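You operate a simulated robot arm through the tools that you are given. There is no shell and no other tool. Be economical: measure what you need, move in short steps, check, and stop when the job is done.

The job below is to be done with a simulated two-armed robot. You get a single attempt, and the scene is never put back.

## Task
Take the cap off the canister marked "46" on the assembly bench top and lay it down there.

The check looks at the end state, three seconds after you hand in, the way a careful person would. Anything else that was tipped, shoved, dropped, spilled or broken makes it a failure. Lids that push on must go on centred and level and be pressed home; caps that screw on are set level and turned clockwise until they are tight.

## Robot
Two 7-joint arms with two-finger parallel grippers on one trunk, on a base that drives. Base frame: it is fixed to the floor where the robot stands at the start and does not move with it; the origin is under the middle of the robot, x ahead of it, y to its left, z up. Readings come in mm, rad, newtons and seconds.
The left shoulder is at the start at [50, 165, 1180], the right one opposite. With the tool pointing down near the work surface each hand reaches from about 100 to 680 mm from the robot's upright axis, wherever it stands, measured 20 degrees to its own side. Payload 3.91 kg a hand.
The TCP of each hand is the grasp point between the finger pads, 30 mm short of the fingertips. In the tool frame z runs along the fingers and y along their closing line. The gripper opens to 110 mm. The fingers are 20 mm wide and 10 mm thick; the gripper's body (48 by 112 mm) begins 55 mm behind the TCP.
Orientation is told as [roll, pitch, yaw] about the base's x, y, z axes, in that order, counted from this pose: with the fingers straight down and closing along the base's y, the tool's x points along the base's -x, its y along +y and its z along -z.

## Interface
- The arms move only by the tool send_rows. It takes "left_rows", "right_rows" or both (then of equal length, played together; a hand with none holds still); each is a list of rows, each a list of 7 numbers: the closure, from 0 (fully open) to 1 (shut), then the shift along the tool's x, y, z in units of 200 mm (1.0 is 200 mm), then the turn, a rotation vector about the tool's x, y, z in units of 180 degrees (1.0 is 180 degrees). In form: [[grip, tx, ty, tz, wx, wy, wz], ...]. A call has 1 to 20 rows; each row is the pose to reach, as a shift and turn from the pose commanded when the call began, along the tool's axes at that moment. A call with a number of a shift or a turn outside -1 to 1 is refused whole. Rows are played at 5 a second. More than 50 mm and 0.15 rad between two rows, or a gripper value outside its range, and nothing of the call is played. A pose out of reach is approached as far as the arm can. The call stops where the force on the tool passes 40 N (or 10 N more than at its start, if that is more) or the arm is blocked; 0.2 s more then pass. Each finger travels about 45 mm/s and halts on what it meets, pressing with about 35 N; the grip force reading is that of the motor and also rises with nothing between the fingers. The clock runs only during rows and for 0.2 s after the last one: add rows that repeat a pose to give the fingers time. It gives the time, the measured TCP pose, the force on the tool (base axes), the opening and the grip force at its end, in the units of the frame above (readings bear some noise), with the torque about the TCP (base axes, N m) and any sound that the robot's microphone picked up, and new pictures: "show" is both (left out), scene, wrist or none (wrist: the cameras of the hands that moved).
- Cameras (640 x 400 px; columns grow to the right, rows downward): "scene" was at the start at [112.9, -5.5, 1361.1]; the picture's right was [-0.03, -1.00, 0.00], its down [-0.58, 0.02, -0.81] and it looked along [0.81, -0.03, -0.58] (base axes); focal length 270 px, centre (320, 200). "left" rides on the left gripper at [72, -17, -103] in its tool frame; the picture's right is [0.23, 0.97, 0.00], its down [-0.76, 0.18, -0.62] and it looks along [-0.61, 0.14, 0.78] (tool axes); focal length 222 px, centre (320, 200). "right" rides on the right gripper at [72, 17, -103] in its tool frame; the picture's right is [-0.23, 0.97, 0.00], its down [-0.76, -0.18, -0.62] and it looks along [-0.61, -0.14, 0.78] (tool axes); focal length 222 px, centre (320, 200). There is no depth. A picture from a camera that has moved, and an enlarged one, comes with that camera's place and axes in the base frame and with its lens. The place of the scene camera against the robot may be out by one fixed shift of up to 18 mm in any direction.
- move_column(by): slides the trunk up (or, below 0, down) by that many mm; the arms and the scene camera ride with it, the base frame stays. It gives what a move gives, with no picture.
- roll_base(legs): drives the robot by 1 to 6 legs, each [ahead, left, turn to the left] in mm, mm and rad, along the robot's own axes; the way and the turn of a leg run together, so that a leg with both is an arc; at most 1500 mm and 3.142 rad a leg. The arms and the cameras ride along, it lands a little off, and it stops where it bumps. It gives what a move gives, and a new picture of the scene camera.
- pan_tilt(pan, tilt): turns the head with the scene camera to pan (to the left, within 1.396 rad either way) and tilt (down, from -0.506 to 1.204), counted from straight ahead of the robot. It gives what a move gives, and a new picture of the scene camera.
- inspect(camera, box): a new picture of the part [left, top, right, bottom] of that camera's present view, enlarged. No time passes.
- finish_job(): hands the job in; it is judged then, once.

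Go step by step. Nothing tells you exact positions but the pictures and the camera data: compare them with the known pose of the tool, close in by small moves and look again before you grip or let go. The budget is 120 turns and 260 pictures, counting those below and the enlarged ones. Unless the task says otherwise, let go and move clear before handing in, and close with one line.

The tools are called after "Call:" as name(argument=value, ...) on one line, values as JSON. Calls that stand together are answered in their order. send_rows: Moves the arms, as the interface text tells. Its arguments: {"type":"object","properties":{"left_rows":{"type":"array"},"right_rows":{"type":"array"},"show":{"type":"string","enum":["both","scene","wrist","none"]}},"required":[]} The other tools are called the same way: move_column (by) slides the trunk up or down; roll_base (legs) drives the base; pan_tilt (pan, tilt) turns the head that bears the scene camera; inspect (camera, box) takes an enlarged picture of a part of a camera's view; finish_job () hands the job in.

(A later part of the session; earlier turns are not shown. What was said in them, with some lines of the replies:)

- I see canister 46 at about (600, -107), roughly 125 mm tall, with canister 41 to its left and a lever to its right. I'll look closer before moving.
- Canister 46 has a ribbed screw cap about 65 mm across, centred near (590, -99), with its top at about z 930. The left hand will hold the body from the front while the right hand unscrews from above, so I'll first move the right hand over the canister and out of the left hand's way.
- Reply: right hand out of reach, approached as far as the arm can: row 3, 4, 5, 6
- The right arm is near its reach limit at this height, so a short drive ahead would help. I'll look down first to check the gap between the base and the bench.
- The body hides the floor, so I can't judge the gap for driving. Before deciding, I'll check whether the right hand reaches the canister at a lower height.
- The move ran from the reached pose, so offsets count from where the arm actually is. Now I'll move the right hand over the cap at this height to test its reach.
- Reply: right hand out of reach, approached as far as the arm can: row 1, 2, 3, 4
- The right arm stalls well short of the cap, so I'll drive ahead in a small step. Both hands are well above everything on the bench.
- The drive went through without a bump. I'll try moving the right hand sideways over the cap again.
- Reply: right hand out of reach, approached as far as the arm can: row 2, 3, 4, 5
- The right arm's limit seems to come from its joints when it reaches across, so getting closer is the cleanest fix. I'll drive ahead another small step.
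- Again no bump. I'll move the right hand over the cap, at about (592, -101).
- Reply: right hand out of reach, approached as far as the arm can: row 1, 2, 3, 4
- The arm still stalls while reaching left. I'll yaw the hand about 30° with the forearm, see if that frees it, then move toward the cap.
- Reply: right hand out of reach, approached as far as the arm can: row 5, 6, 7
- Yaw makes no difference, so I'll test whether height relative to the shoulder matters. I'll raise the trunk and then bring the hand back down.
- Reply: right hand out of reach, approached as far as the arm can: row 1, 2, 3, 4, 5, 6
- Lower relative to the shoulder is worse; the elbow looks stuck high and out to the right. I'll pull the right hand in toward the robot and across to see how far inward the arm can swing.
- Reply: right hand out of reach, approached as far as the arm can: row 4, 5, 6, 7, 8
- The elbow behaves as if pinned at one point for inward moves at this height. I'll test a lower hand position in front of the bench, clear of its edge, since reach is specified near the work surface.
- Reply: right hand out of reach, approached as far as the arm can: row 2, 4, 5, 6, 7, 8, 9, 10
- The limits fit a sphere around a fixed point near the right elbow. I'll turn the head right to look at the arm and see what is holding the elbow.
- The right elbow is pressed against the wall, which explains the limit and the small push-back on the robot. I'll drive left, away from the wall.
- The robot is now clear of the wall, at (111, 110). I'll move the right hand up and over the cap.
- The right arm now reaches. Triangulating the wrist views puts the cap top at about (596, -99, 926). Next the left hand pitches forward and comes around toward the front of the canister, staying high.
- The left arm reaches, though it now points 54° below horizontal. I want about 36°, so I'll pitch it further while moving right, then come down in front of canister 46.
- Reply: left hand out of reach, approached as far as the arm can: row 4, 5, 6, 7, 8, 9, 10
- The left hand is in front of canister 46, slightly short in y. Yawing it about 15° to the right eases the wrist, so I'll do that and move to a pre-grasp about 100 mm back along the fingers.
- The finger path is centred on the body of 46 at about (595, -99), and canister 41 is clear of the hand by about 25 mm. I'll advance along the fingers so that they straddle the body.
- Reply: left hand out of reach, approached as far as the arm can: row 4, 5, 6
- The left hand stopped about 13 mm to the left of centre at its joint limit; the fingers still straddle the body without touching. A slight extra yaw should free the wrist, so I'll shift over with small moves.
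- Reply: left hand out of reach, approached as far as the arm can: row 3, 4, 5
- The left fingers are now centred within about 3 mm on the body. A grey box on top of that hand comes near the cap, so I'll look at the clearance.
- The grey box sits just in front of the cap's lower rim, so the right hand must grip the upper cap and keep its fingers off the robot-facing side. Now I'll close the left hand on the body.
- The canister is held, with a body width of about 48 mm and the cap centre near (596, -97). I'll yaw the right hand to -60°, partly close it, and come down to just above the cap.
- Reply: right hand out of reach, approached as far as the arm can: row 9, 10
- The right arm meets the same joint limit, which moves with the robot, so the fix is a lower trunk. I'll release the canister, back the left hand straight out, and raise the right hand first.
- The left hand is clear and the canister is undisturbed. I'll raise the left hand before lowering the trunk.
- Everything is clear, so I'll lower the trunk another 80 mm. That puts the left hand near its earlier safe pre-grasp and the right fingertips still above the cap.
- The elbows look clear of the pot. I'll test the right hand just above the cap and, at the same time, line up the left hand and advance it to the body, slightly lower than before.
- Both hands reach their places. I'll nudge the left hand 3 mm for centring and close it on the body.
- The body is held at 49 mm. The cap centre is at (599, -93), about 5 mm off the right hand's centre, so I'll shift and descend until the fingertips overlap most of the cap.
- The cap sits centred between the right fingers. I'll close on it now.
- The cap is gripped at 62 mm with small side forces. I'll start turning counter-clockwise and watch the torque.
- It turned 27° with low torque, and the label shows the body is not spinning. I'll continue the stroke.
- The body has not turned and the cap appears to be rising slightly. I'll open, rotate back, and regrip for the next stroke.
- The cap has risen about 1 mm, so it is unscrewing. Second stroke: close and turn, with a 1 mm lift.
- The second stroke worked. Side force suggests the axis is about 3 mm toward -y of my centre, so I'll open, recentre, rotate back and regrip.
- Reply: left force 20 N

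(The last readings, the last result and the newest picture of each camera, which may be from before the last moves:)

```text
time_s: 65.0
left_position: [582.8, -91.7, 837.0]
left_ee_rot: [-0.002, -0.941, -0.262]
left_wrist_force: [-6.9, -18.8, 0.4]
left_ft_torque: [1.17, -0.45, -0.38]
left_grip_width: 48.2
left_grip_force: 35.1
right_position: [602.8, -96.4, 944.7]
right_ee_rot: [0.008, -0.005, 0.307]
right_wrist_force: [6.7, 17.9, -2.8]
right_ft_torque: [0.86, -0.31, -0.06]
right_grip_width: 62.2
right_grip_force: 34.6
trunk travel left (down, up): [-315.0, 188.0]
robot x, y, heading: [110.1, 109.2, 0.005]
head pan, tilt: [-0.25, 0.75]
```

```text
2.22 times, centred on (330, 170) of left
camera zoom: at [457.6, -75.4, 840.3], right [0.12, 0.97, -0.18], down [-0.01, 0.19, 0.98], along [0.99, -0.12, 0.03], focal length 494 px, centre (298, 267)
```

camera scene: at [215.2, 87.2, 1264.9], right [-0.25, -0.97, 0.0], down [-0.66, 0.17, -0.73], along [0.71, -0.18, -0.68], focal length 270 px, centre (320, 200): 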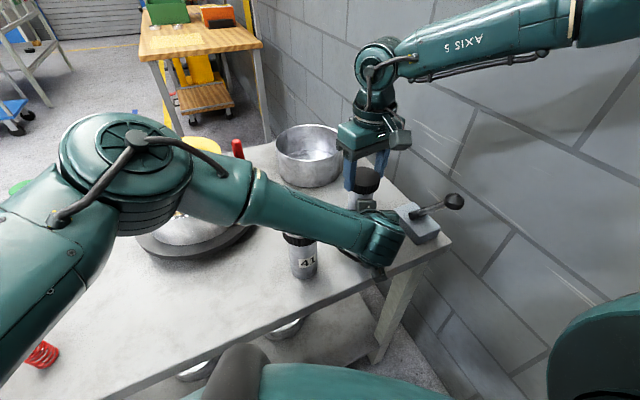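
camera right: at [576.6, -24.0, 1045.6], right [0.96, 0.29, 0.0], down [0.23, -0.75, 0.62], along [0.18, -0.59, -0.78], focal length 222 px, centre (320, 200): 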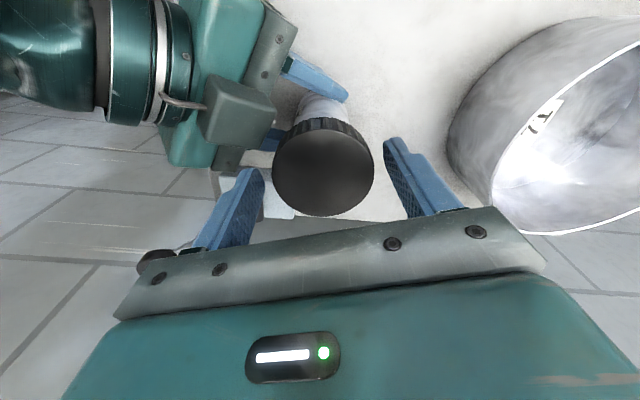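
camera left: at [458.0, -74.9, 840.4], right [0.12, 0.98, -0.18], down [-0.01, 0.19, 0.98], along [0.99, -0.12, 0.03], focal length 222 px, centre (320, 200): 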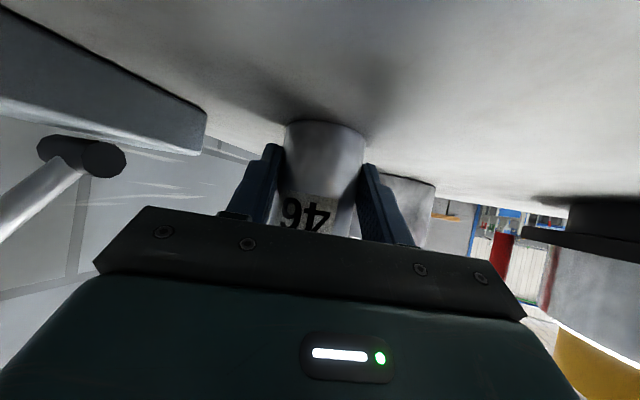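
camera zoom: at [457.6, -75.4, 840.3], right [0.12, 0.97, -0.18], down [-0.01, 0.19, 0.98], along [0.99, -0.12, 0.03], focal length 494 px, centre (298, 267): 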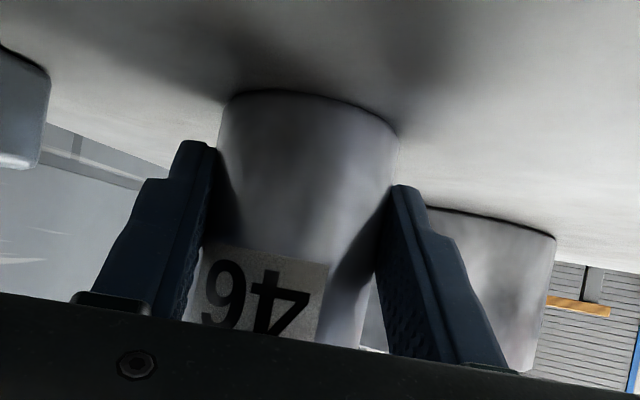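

Still attached after about 234° of turning, and the side force flipped sign, so the centre lies halfway between. I'll recentre by half and make the next stroke.

Call:
send_rows(right_rows=[[0.5, 0, 0, 0, 0, 0, 0], [0.25, 0, 0, 0, 0, 0, 0], [0.25, 0.0025, 0.0087, 0, 0, 0, 0], [0.25, 0.0025, 0.0087, 0, 0, 0, 0.045], [0.25, 0.0025, 0.0087, 0, 0, 0, 0.09], [0.25, 0.0025, 0.0087, 0, 0, 0, 0.135], [0.25, 0.0025, 0.0087, 0, 0, 0, 0.18], [0.25, 0.0025, 0.0087, 0, 0, 0, 0.225], [0.25, 0.0025, 0.0087, 0, 0, 0, 0.27], [0.25, 0.0025, 0.0087, 0, 0, 0, 0.315], [0.25, 0.0025, 0.0087, 0, 0, 0, 0.36], [0.25, 0.0025, 0.0087, 0, 0, 0, 0.4], [0.25, 0.0025, 0.0087, 0, 0, 0, 0.43], [0.25, 0.0025, 0.0087, 0, 0, 0, 0.43], [0.6, 0.0025, 0.0087, 0, 0, 0, 0.43], [1, 0.0025, 0.0087, 0, 0, 0, 0.43], [1, 0.0025, 0.0087, 0, 0, 0, 0.43], [1, 0.0025, 0.0087, 0, 0, 0, 0.43]], show="none")

Call:
send_rows(right_rows=[[1, 0, 0, 0, 0, 0, -0.04], [1, 0, 0, -0.001, 0, 0, -0.08], [1, 0, 0, -0.002, 0, 0, -0.12], [1, 0, 0, -0.002, 0, 0, -0.16], [1, 0, 0, -0.003, 0, 0, -0.2], [1, 0, 0, -0.003, 0, 0, -0.24], [1, 0, 0, -0.004, 0, 0, -0.28], [1, 0, 0, -0.004, 0, 0, -0.32], [1, 0, 0, -0.005, 0, 0, -0.36], [1, 0, 0, -0.005, 0, 0, -0.4], [1, 0, 0, -0.006, 0, 0, -0.43], [1, 0, 0, -0.006, 0, 0, -0.43]], show="none")

Call:
inspect(camera="scene", box=[320, 120, 440, 220])

```text
time_s: 68.8
left_position: [583.5, -90.8, 835.0]
left_ee_rot: [-0.003, -0.943, -0.261]
left_wrist_force: [0.1, 0.7, 0.1]
left_ft_torque: [0.07, 0.13, 0.0]
left_grip_width: 48.1
left_grip_force: 35.0
right_position: [601.1, -95.7, 943.6]
right_ee_rot: [0.004, 0.002, -1.046]
right_wrist_force: [-1.0, -0.3, -0.4]
right_ft_torque: [-0.03, -0.04, 0.01]
right_grip_width: 62.6
right_grip_force: 34.5
trunk travel left (down, up): [-315.0, 188.0]
robot x, y, heading: [112.6, 110.5, -0.001]
head pan, tilt: [-0.25, 0.75]
```

```text
time_s: 71.4
left_position: [584.2, -91.1, 836.0]
left_ee_rot: [-0.001, -0.942, -0.259]
left_wrist_force: [0.9, 1.2, -0.2]
left_ft_torque: [0.01, 0.03, -0.04]
left_grip_width: 47.8
left_grip_force: 35.1
right_position: [600.2, -95.2, 945.5]
right_ee_rot: [0.003, -0.004, 0.309]
right_wrist_force: [0.5, -0.6, -1.4]
right_ft_torque: [0.01, -0.01, 0.03]
right_grip_width: 62.7
right_grip_force: 35.4
trunk travel left (down, up): [-315.0, 188.0]
robot x, y, heading: [108.6, 111.0, -0.002]
head pan, tilt: [-0.25, 0.75]
```

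```text
4.00 times, centred on (380, 170) of scene
camera zoom: at [215.8, 87.1, 1264.8], right [-0.25, -0.97, 0.0], down [-0.66, 0.17, -0.73], along [0.71, -0.18, -0.68], focal length 1080 px, centre (80, 320)
```

zoom: 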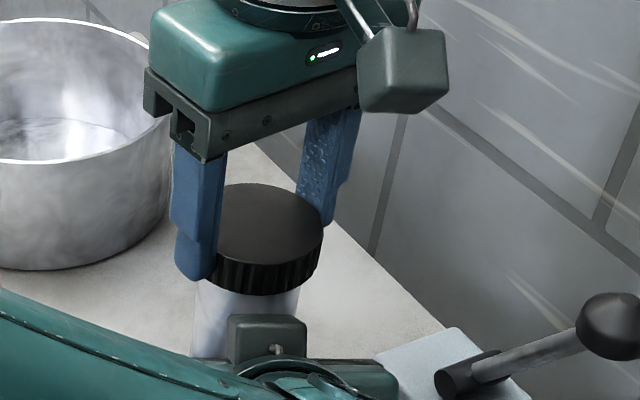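

The forces have dropped to nearly zero, so the cap may be free of its thread. I'll lift gently to test.

Call:
send_rows(right_rows=[[1, 0, 0, -0.015, 0, 0, 0], [1, 0, 0, -0.03, 0, 0, 0], [1, 0, 0, -0.05, 0, 0, 0], [1, 0, 0, -0.08, 0, 0, 0], [1, 0, 0, -0.08, 0, 0, 0]], show="none")

Call:
inspect(camera="scene", box=[320, 120, 440, 220])

```text
time_s: 72.6
left_position: [583.3, -90.4, 836.0]
left_ee_rot: [-0.003, -0.944, -0.259]
left_wrist_force: [1.1, 0.1, 0.1]
left_ft_torque: [-0.01, 0.07, -0.02]
left_grip_width: 48.0
left_grip_force: 35.5
right_position: [599.1, -96.2, 961.9]
right_ee_rot: [0.004, -0.004, 0.305]
right_wrist_force: [-0.2, 0.2, -1.2]
right_ft_torque: [0.0, 0.02, 0.01]
right_grip_width: 62.7
right_grip_force: 34.6
trunk travel left (down, up): [-315.0, 188.0]
robot x, y, heading: [113.2, 107.1, 0.003]
head pan, tilt: [-0.25, 0.75]
```

```text
4.00 times, centred on (380, 170) of scene
camera zoom: at [215.8, 87.1, 1264.8], right [-0.25, -0.97, 0.0], down [-0.66, 0.17, -0.73], along [0.71, -0.18, -0.68], focal length 1080 px, centre (80, 320)
```

zoom: 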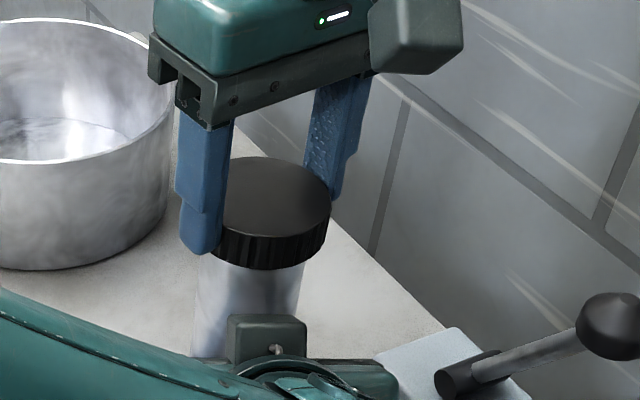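

The cap lifts away freely and the canister stays put. I'll raise the cap clear, then look around for a free spot on the bench.

Call:
send_rows(right_rows=[[1, 0, 0, -0.1, 0, 0, 0], [1, 0, 0, -0.2, 0, 0, 0], [1, 0, 0, -0.3, 0, 0, 0], [1, 0, 0, -0.4, 0, 0, 0], [1, 0, 0, -0.4, 0, 0, 0]], show="both")

```text
time_s: 73.8
left_position: [585.2, -90.8, 834.4]
left_ee_rot: [-0.001, -0.943, -0.259]
left_wrist_force: [0.4, -0.7, -0.5]
left_ft_torque: [-0.01, 0.07, -0.02]
left_grip_width: 47.8
left_grip_force: 34.9
right_position: [600.1, -97.5, 1041.2]
right_ee_rot: [0.002, 0.0, 0.305]
right_wrist_force: [-0.2, -0.2, 0.0]
right_ft_torque: [0.01, 0.0, -0.01]
right_grip_width: 62.5
right_grip_force: 35.3
trunk travel left (down, up): [-315.0, 188.0]
robot x, y, heading: [110.2, 106.5, -0.005]
head pan, tilt: [-0.25, 0.75]
camera scene: at [215.8, 87.1, 1264.8], right [-0.25, -0.97, 0.0], down [-0.66, 0.17, -0.73], along [0.71, -0.18, -0.68], focal length 270 px, centre (320, 200)
camera right: at [525.0, -103.6, 1144.6], right [-0.08, 1.0, 0.0], down [0.78, 0.06, 0.62], along [0.62, 0.05, -0.78], focal length 222 px, centre (320, 200)
```

scene: 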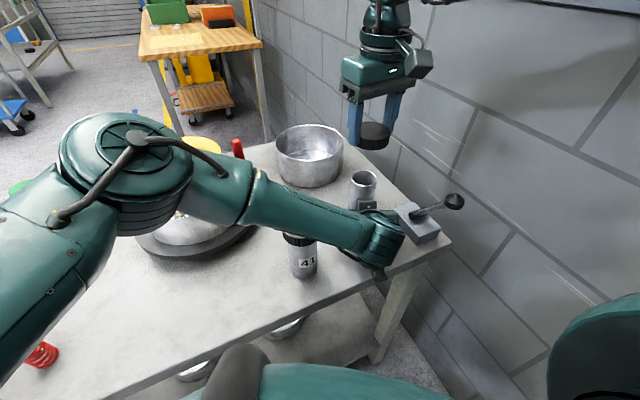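
right: 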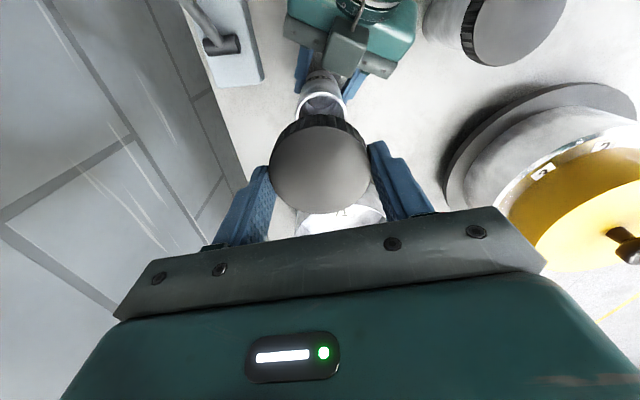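

The cap is off and held in the right hand, and the canister stands upright. I'll release it and back the left hand straight out.

Call:
send_rows(left_rows=[[0.5, 0, 0, 0, 0, 0, 0], [0.2, 0, 0, 0, 0, 0, 0], [0, 0, 0, 0, 0, 0, 0], [0, 0, 0, 0, 0, 0, 0], [0, 0, 0, 0, 0, 0, 0], [0, 0, 0, -0.1, 0, 0, 0], [0, 0, 0, -0.2, 0, 0, 0], [0, 0, 0, -0.3, 0, 0, 0], [0, 0, 0, -0.4, 0, 0, 0], [0, 0, 0, -0.55, 0, 0, 0], [0, -0.1, 0, -0.63, 0, 0, 0], [0, -0.25, 0, -0.74, 0, 0, 0], [0, -0.4, 0, -0.85, 0, 0, 0], [0, -0.55, 0, -0.96, 0, 0, 0], [0, -0.55, 0, -0.96, 0, 0, 0]], show="scene")

```text
time_s: 77.0
left_position: [498.0, -66.0, 1037.2]
left_ee_rot: [0.0, -0.943, -0.26]
left_wrist_force: [0.2, -0.5, 0.0]
left_ft_torque: [0.01, -0.01, -0.01]
left_grip_width: 110.2
left_grip_force: 0.1
right_position: [600.3, -97.3, 1040.4]
right_ee_rot: [0.004, -0.003, 0.304]
right_wrist_force: [0.3, -1.3, -0.8]
right_ft_torque: [0.05, 0.0, 0.01]
right_grip_width: 62.8
right_grip_force: 35.1
trunk travel left (down, up): [-315.0, 188.0]
robot x, y, heading: [108.6, 112.7, 0.004]
head pan, tilt: [-0.25, 0.75]
camera scene: at [215.6, 87.1, 1264.8], right [-0.25, -0.97, 0.0], down [-0.66, 0.17, -0.73], along [0.71, -0.18, -0.68], focal length 270 px, centre (320, 200)
```

scene: 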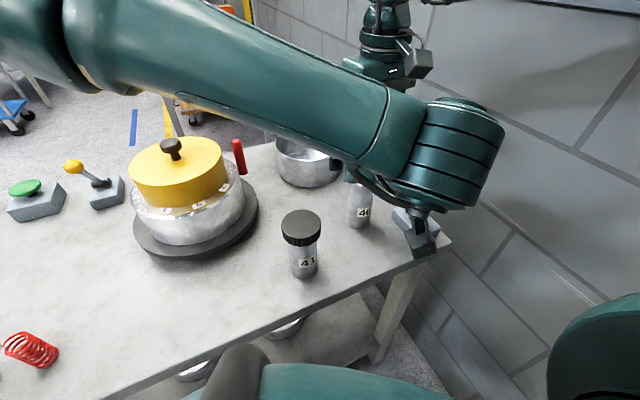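

The left hand is clear. I'll move it away to the left so the scene camera can see, then lower the trunk a little for the right arm's reach.

Call:
send_rows(left_rows=[[0, 0, 0.2, -0.03, 0, 0, 0], [0, 0, 0.4, -0.07, 0, 0, 0], [0, -0.03, 0.6, -0.13, 0, 0, 0], [0, -0.06, 0.8, -0.2, 0, 0, 0], [0, -0.1, 0.98, -0.25, 0, 0, 0], [0, -0.1, 0.98, -0.25, 0, 0, 0]], show="none")

Call:
move_column(by=-60)

Call:
pan_tilt(pan=-0.3, tilt=0.75)

```text
time_s: 78.4
left_position: [520.6, 130.8, 1083.4]
left_ee_rot: [-0.001, -0.942, -0.263]
left_wrist_force: [-0.2, 0.6, -0.5]
left_ft_torque: [0.01, -0.03, -0.01]
left_grip_width: 109.9
left_grip_force: 0.1
right_position: [598.7, -96.7, 1041.3]
right_ee_rot: [0.004, -0.003, 0.306]
right_wrist_force: [0.0, -0.4, -0.2]
right_ft_torque: [-0.03, -0.01, 0.0]
right_grip_width: 62.6
right_grip_force: 35.3
trunk travel left (down, up): [-315.0, 188.0]
robot x, y, heading: [110.7, 110.4, -0.002]
head pan, tilt: [-0.25, 0.75]
```

```text
time_s: 79.4
left_position: [521.1, 129.5, 1023.8]
left_ee_rot: [0.0, -0.944, -0.261]
left_wrist_force: [0.1, -0.7, -0.4]
left_ft_torque: [-0.04, -0.02, -0.01]
left_grip_width: 110.1
left_grip_force: 0.1
right_position: [599.8, -96.5, 982.4]
right_ee_rot: [0.003, -0.004, 0.305]
right_wrist_force: [-0.1, -0.2, 0.3]
right_ft_torque: [-0.05, -0.02, -0.02]
right_grip_width: 62.6
right_grip_force: 34.9
trunk travel left (down, up): [-255.0, 248.0]
robot x, y, heading: [109.2, 111.8, 0.005]
head pan, tilt: [-0.25, 0.75]
```

```text
time_s: 80.1
left_position: [520.7, 129.8, 1022.8]
left_ee_rot: [-0.001, -0.941, -0.262]
left_wrist_force: [-0.1, -0.3, -0.3]
left_ft_torque: [0.01, -0.01, 0.01]
left_grip_width: 110.0
left_grip_force: 0.1
right_position: [600.5, -97.3, 982.2]
right_ee_rot: [0.002, -0.003, 0.305]
right_wrist_force: [0.6, -0.2, -0.7]
right_ft_torque: [0.04, 0.0, 0.01]
right_grip_width: 62.9
right_grip_force: 35.1
trunk travel left (down, up): [-255.0, 248.0]
robot x, y, heading: [106.9, 109.9, -0.001]
head pan, tilt: [-0.3, 0.75]
camera scene: at [214.4, 83.2, 1204.8], right [-0.29, -0.96, 0.0], down [-0.65, 0.2, -0.73], along [0.7, -0.22, -0.68], focal length 270 px, centre (320, 200)
```

scene: 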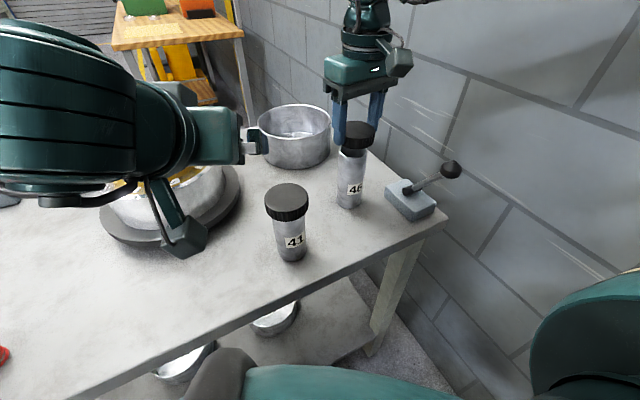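

Canister 46 stands upright and open. The spot behind the lever block, around (660, -165), looks free, so I'll carry the cap there at height and look again.

Call:
send_rows(right_rows=[[1, 0, 0, -0.08, 0, 0, 0], [1, -0.06, -0.13, -0.08, 0, 0, 0], [1, -0.12, -0.27, -0.08, 0, 0, 0], [1, -0.184, -0.414, -0.08, 0, 0, 0], [1, -0.184, -0.414, -0.08, 0, 0, 0]], show="both")

```text
time_s: 81.3
left_position: [520.1, 130.8, 1022.6]
left_ee_rot: [-0.002, -0.943, -0.259]
left_wrist_force: [0.2, 0.6, 0.2]
left_ft_torque: [0.01, 0.01, 0.02]
left_grip_width: 110.2
left_grip_force: 0.1
right_position: [659.3, -168.0, 998.6]
right_ee_rot: [0.002, -0.003, 0.304]
right_wrist_force: [-0.3, 0.0, 0.6]
right_ft_torque: [0.0, -0.01, -0.03]
right_grip_width: 62.9
right_grip_force: 35.3
trunk travel left (down, up): [-255.0, 248.0]
robot x, y, heading: [110.2, 111.0, -0.002]
head pan, tilt: [-0.3, 0.75]
camera scene: at [214.3, 83.3, 1204.8], right [-0.29, -0.96, 0.0], down [-0.65, 0.2, -0.73], along [0.7, -0.22, -0.68], focal length 270 px, centre (320, 200)
camera right: at [584.6, -174.3, 1101.1], right [-0.08, 1.0, 0.0], down [0.78, 0.06, 0.63], along [0.62, 0.05, -0.78], focal length 222 px, centre (320, 200)
```

scene: 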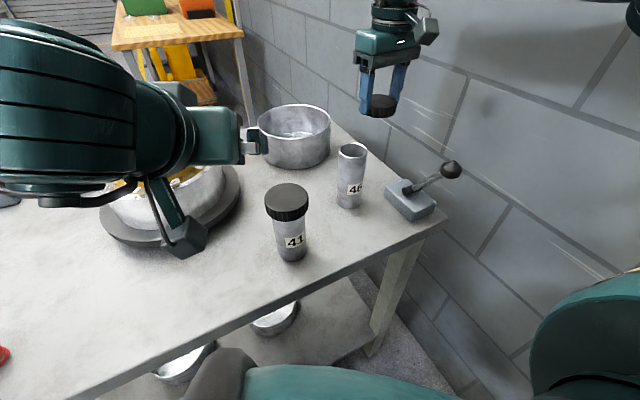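
right: 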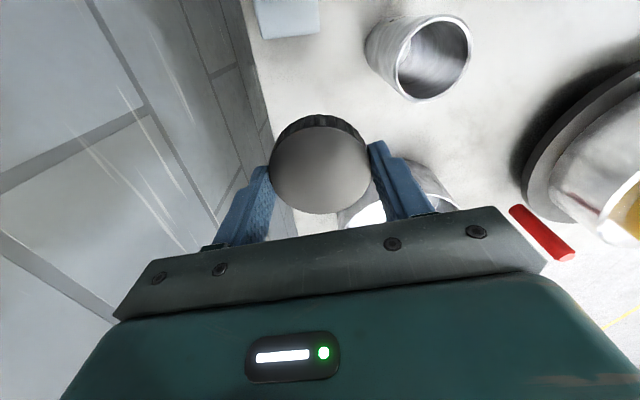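

The spot is clear, about 35 mm inside the bench edge and well away from 46, the lever and pot 71. I'll descend to just above the surface.

Call:
send_rows(right_rows=[[1, 0, 0, 0.15, 0, 0, 0], [1, 0, 0, 0.3, 0, 0, 0], [1, 0, 0, 0.45, 0, 0, 0], [1, 0, 0, 0.6, 0, 0, 0], [1, 0, 0, 0.7, 0, 0, 0], [1, 0, 0, 0.75, 0, 0, 0], [1, 0, 0, 0.75, 0, 0, 0]], show="both")

Call:
inspect(camera="scene", box=[330, 110, 450, 210])

```text
time_s: 82.9
left_position: [519.0, 130.3, 1022.1]
left_ee_rot: [0.0, -0.942, -0.259]
left_wrist_force: [1.1, -0.3, -0.5]
left_ft_torque: [0.0, 0.0, 0.03]
left_grip_width: 110.0
left_grip_force: 0.1
right_position: [659.6, -161.9, 847.8]
right_ee_rot: [0.003, -0.002, 0.305]
right_wrist_force: [1.2, 0.5, -0.7]
right_ft_torque: [0.0, 0.04, -0.02]
right_grip_width: 62.7
right_grip_force: 35.3
trunk travel left (down, up): [-255.0, 248.0]
robot x, y, heading: [111.2, 108.5, 0.0]
head pan, tilt: [-0.3, 0.75]
camera scene: at [214.4, 83.2, 1204.8], right [-0.29, -0.96, 0.0], down [-0.65, 0.2, -0.73], along [0.7, -0.22, -0.68], focal length 270 px, centre (320, 200)
camera right: at [585.2, -169.8, 950.8], right [-0.08, 1.0, 0.0], down [0.78, 0.06, 0.63], along [0.62, 0.05, -0.78], focal length 222 px, centre (320, 200)
```

scene: 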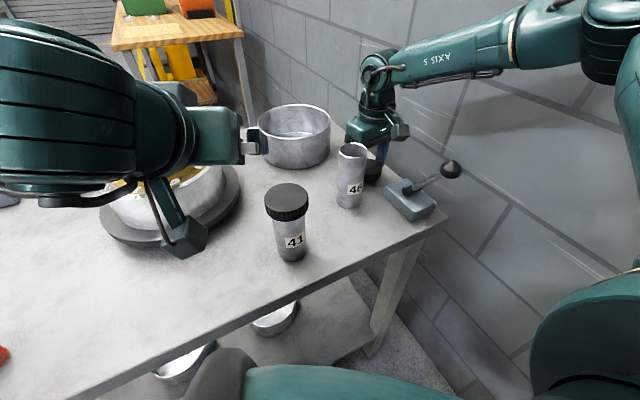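
right: 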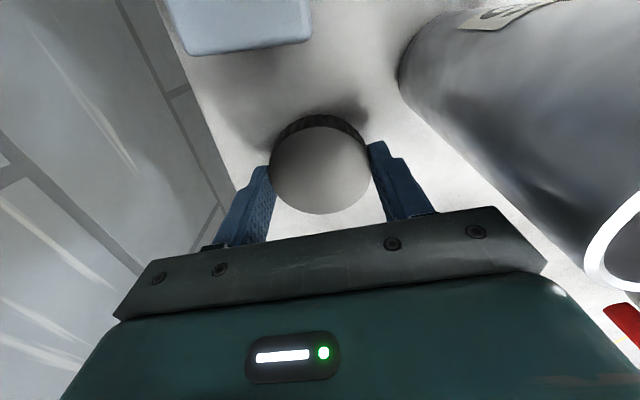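

```text
4.00 times, centred on (390, 160) of scene
camera zoom: at [214.4, 83.2, 1204.8], right [-0.29, -0.96, 0.0], down [-0.65, 0.2, -0.73], along [0.7, -0.22, -0.68], focal length 1080 px, centre (40, 360)
```

zoom: 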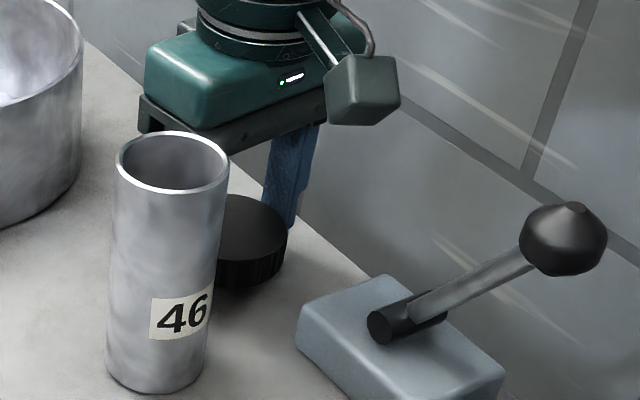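

The gripper body is only a few millimetres from canister 46's rim, so before going lower I'll shift the hand away from it.

Call:
send_rows(right_rows=[[1, 0.003, -0.035, 0, 0, 0, 0], [1, 0.0065, -0.075, 0, 0, 0, 0], [1, 0.0065, -0.075, 0, 0, 0, 0]], show="wrist")

Call:
inspect(camera="scene", box=[330, 110, 450, 210])

```text
time_s: 83.7
left_position: [519.3, 130.4, 1023.4]
left_ee_rot: [-0.003, -0.944, -0.258]
left_wrist_force: [-0.7, -1.4, -0.5]
left_ft_torque: [-0.01, 0.01, 0.02]
left_grip_width: 110.2
left_grip_force: 0.1
right_position: [662.3, -178.8, 848.0]
right_ee_rot: [0.004, -0.003, 0.306]
right_wrist_force: [0.0, 0.5, 0.2]
right_ft_torque: [-0.02, -0.02, 0.01]
right_grip_width: 62.8
right_grip_force: 35.3
trunk travel left (down, up): [-255.0, 248.0]
robot x, y, heading: [110.3, 110.1, 0.001]
head pan, tilt: [-0.3, 0.75]
camera right: at [587.8, -185.4, 951.3], right [-0.08, 1.0, 0.0], down [0.78, 0.06, 0.63], along [0.62, 0.05, -0.78], focal length 222 px, centre (320, 200)
```

right: 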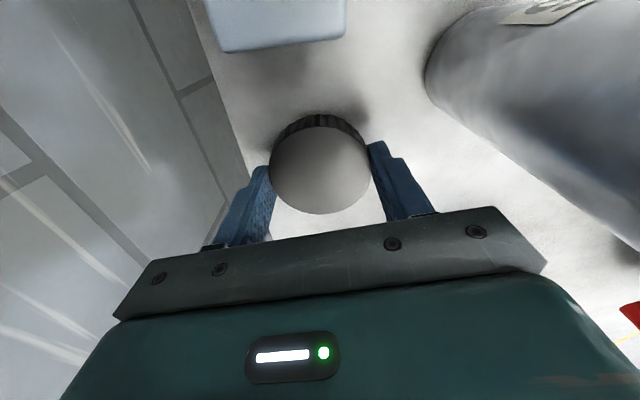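

```text
4.00 times, centred on (390, 160) of scene
camera zoom: at [214.4, 83.2, 1204.8], right [-0.29, -0.96, 0.0], down [-0.65, 0.2, -0.73], along [0.7, -0.22, -0.68], focal length 1080 px, centre (40, 360)
```

zoom: 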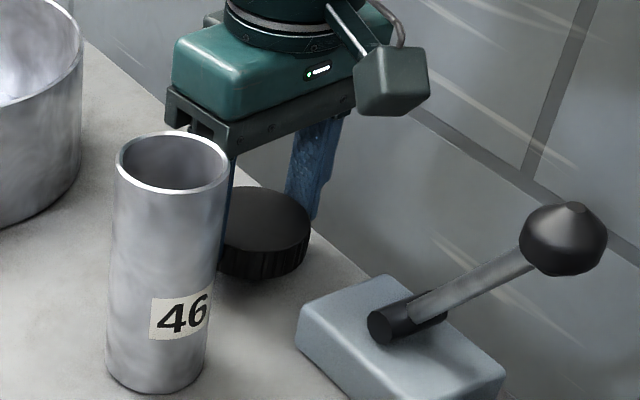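

There is now good clearance to 46. I'll lower the cap in small steps until it touches.

Call:
send_rows(right_rows=[[1, 0, 0, 0.01, 0, 0, 0], [1, 0, 0, 0.02, 0, 0, 0], [1, 0, 0, 0.03, 0, 0, 0], [1, 0, 0, 0.04, 0, 0, 0], [1, 0, 0, 0.04, 0, 0, 0]], show="none")

Call:
inspect(camera="scene", box=[370, 140, 430, 190])

```text
time_s: 84.9
left_position: [520.8, 129.9, 1022.7]
left_ee_rot: [-0.003, -0.943, -0.26]
left_wrist_force: [0.4, 0.3, -0.3]
left_ft_torque: [0.0, -0.03, -0.02]
left_grip_width: 110.0
left_grip_force: 0.1
right_position: [663.9, -179.0, 838.6]
right_ee_rot: [0.004, -0.002, 0.305]
right_wrist_force: [-0.2, -0.1, -0.4]
right_ft_torque: [0.01, 0.0, 0.01]
right_grip_width: 62.8
right_grip_force: 35.0
trunk travel left (down, up): [-255.0, 248.0]
robot x, y, heading: [113.6, 108.6, 0.001]
head pan, tilt: [-0.3, 0.75]
```

```text
8.00 times, centred on (400, 165) of scene
camera zoom: at [214.4, 83.2, 1204.8], right [-0.29, -0.96, 0.0], down [-0.65, 0.2, -0.73], along [0.7, -0.22, -0.68], focal length 2160 px, centre (-320, 480)
```

zoom: 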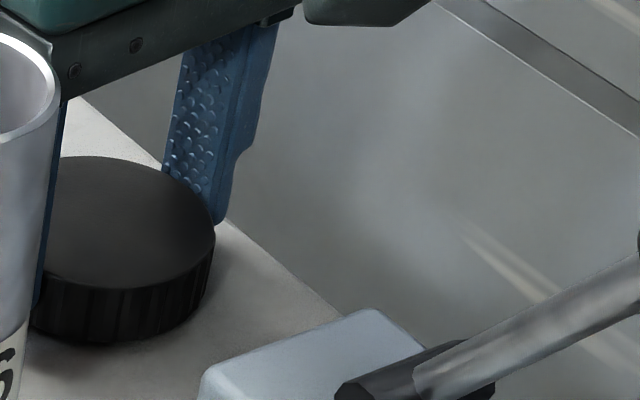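

No contact yet. I'll keep lowering in 1.5 mm steps.

Call:
send_rows(right_rows=[[1, 0, 0, 0.0075, 0, 0, 0], [1, 0, 0, 0.015, 0, 0, 0], [1, 0, 0, 0.015, 0, 0, 0]], show="none")

```text
time_s: 85.7
left_position: [520.9, 130.6, 1023.2]
left_ee_rot: [-0.001, -0.941, -0.259]
left_wrist_force: [-0.6, 0.9, -0.1]
left_ft_torque: [0.0, -0.01, -0.02]
left_grip_width: 110.0
left_grip_force: 0.0
right_position: [663.6, -178.2, 834.7]
right_ee_rot: [0.003, -0.003, 0.306]
right_wrist_force: [-0.4, -0.2, 0.0]
right_ft_torque: [0.02, 0.0, -0.02]
right_grip_width: 62.8
right_grip_force: 34.7
trunk travel left (down, up): [-255.0, 248.0]
robot x, y, heading: [112.2, 111.2, 0.004]
head pan, tilt: [-0.3, 0.75]
```

Call:
send_rows(right_rows=[[1, 0, 0, 0.006, 0, 0, 0], [1, 0, 0, 0.012, 0, 0, 0], [1, 0, 0, 0.012, 0, 0, 0]], show="none")

Call:
inspect(camera="scene", box=[370, 140, 430, 190])

```text
time_s: 86.5
left_position: [520.1, 130.6, 1022.9]
left_ee_rot: [-0.004, -0.946, -0.259]
left_wrist_force: [0.7, 0.6, -0.3]
left_ft_torque: [-0.03, -0.02, 0.02]
left_grip_width: 110.0
left_grip_force: 0.1
right_position: [663.0, -179.9, 834.0]
right_ee_rot: [0.003, -0.004, 0.305]
right_wrist_force: [0.1, 1.9, 2.8]
right_ft_torque: [-0.03, 0.07, -0.01]
right_grip_width: 62.5
right_grip_force: 34.9
trunk travel left (down, up): [-255.0, 248.0]
robot x, y, heading: [109.4, 111.4, -0.002]
head pan, tilt: [-0.3, 0.75]
```

```text
8.00 times, centred on (400, 165) of scene
camera zoom: at [214.2, 83.3, 1204.9], right [-0.29, -0.96, 0.0], down [-0.65, 0.2, -0.73], along [0.7, -0.22, -0.68], focal length 2160 px, centre (-320, 480)
```

zoom: 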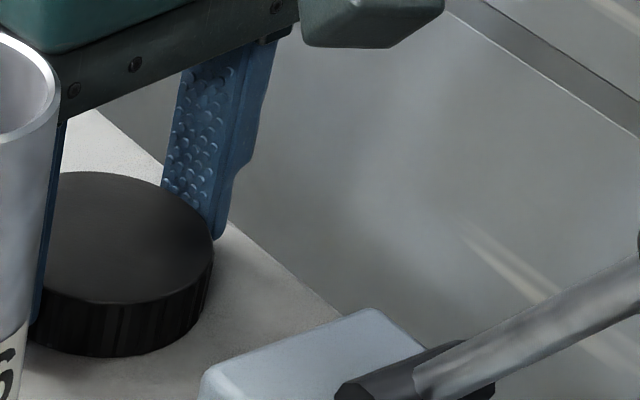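

It is touching, with 2.8 N upward. I'll settle 1 mm more, open partway, and lift straight up.

Call:
send_rows(right_rows=[[1, 0, 0, 0.004, 0, 0, 0], [0.55, 0, 0, 0.004, 0, 0, 0], [0.35, 0, 0, 0.004, 0, 0, 0], [0.28, 0, 0, 0.004, 0, 0, 0], [0.28, 0, 0, 0.004, 0, 0, 0], [0.28, 0, 0, -0.05, 0, 0, 0], [0.28, 0, 0, -0.2, 0, 0, 0], [0.28, 0, 0, -0.4, 0, 0, 0], [0.28, 0, 0, -0.6, 0, 0, 0], [0.28, 0, 0, -0.8, 0, 0, 0], [0.28, 0, 0, -0.8, 0, 0, 0]], show="both")

Call:
inspect(camera="scene", box=[330, 110, 450, 210])

```text
time_s: 88.9
left_position: [520.5, 130.3, 1023.2]
left_ee_rot: [-0.002, -0.943, -0.26]
left_wrist_force: [0.4, 0.0, 0.0]
left_ft_torque: [0.0, -0.01, 0.01]
left_grip_width: 109.9
left_grip_force: 0.1
right_position: [663.9, -182.4, 993.0]
right_ee_rot: [0.0, -0.004, 0.306]
right_wrist_force: [-0.4, -0.2, -0.7]
right_ft_torque: [0.0, 0.0, -0.01]
right_grip_width: 79.3
right_grip_force: 0.1
trunk travel left (down, up): [-255.0, 248.0]
robot x, y, heading: [109.5, 110.2, 0.004]
head pan, tilt: [-0.3, 0.75]
camera scene: at [214.4, 83.2, 1204.8], right [-0.29, -0.96, 0.0], down [-0.65, 0.2, -0.73], along [0.7, -0.22, -0.68], focal length 270 px, centre (320, 200)
camera right: at [588.1, -189.7, 1096.4], right [-0.08, 1.0, 0.0], down [0.78, 0.06, 0.62], along [0.62, 0.05, -0.78], focal length 222 px, centre (320, 200)
```

scene: 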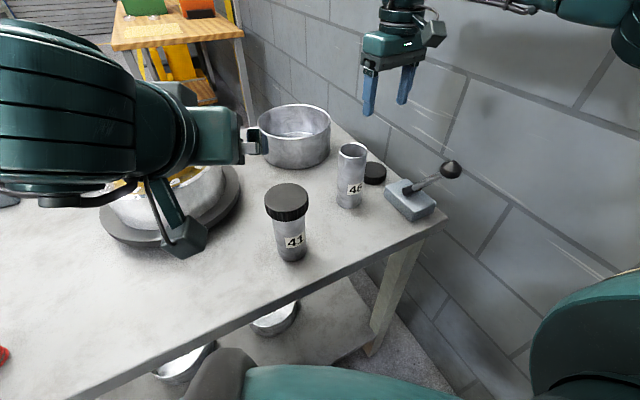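
right: 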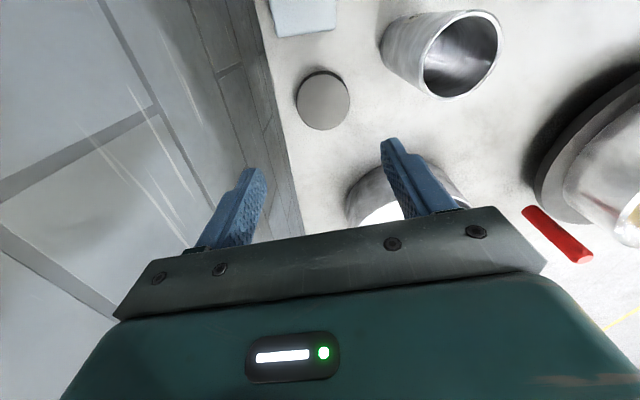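

```text
4.00 times, centred on (390, 160) of scene
camera zoom: at [214.4, 83.2, 1204.8], right [-0.29, -0.96, 0.0], down [-0.65, 0.2, -0.73], along [0.7, -0.22, -0.68], focal length 1080 px, centre (40, 360)
```

zoom: 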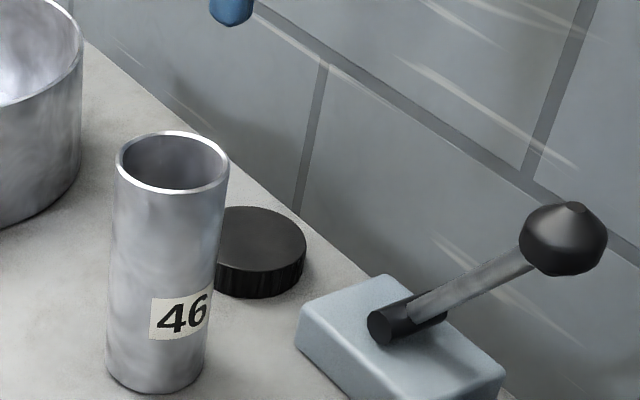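

The cap lies flat on the bench, canister 46 stands open and upright, nothing else has moved, and both hands are clear. I'm handing in.

Call:
finish_job()

```text
The job is handed in.
```

I took the cap off canister 46 and laid it flat on the bench top beside it. The canister is upright, though it slid a few millimetres while I was gripping and unscrewing it.
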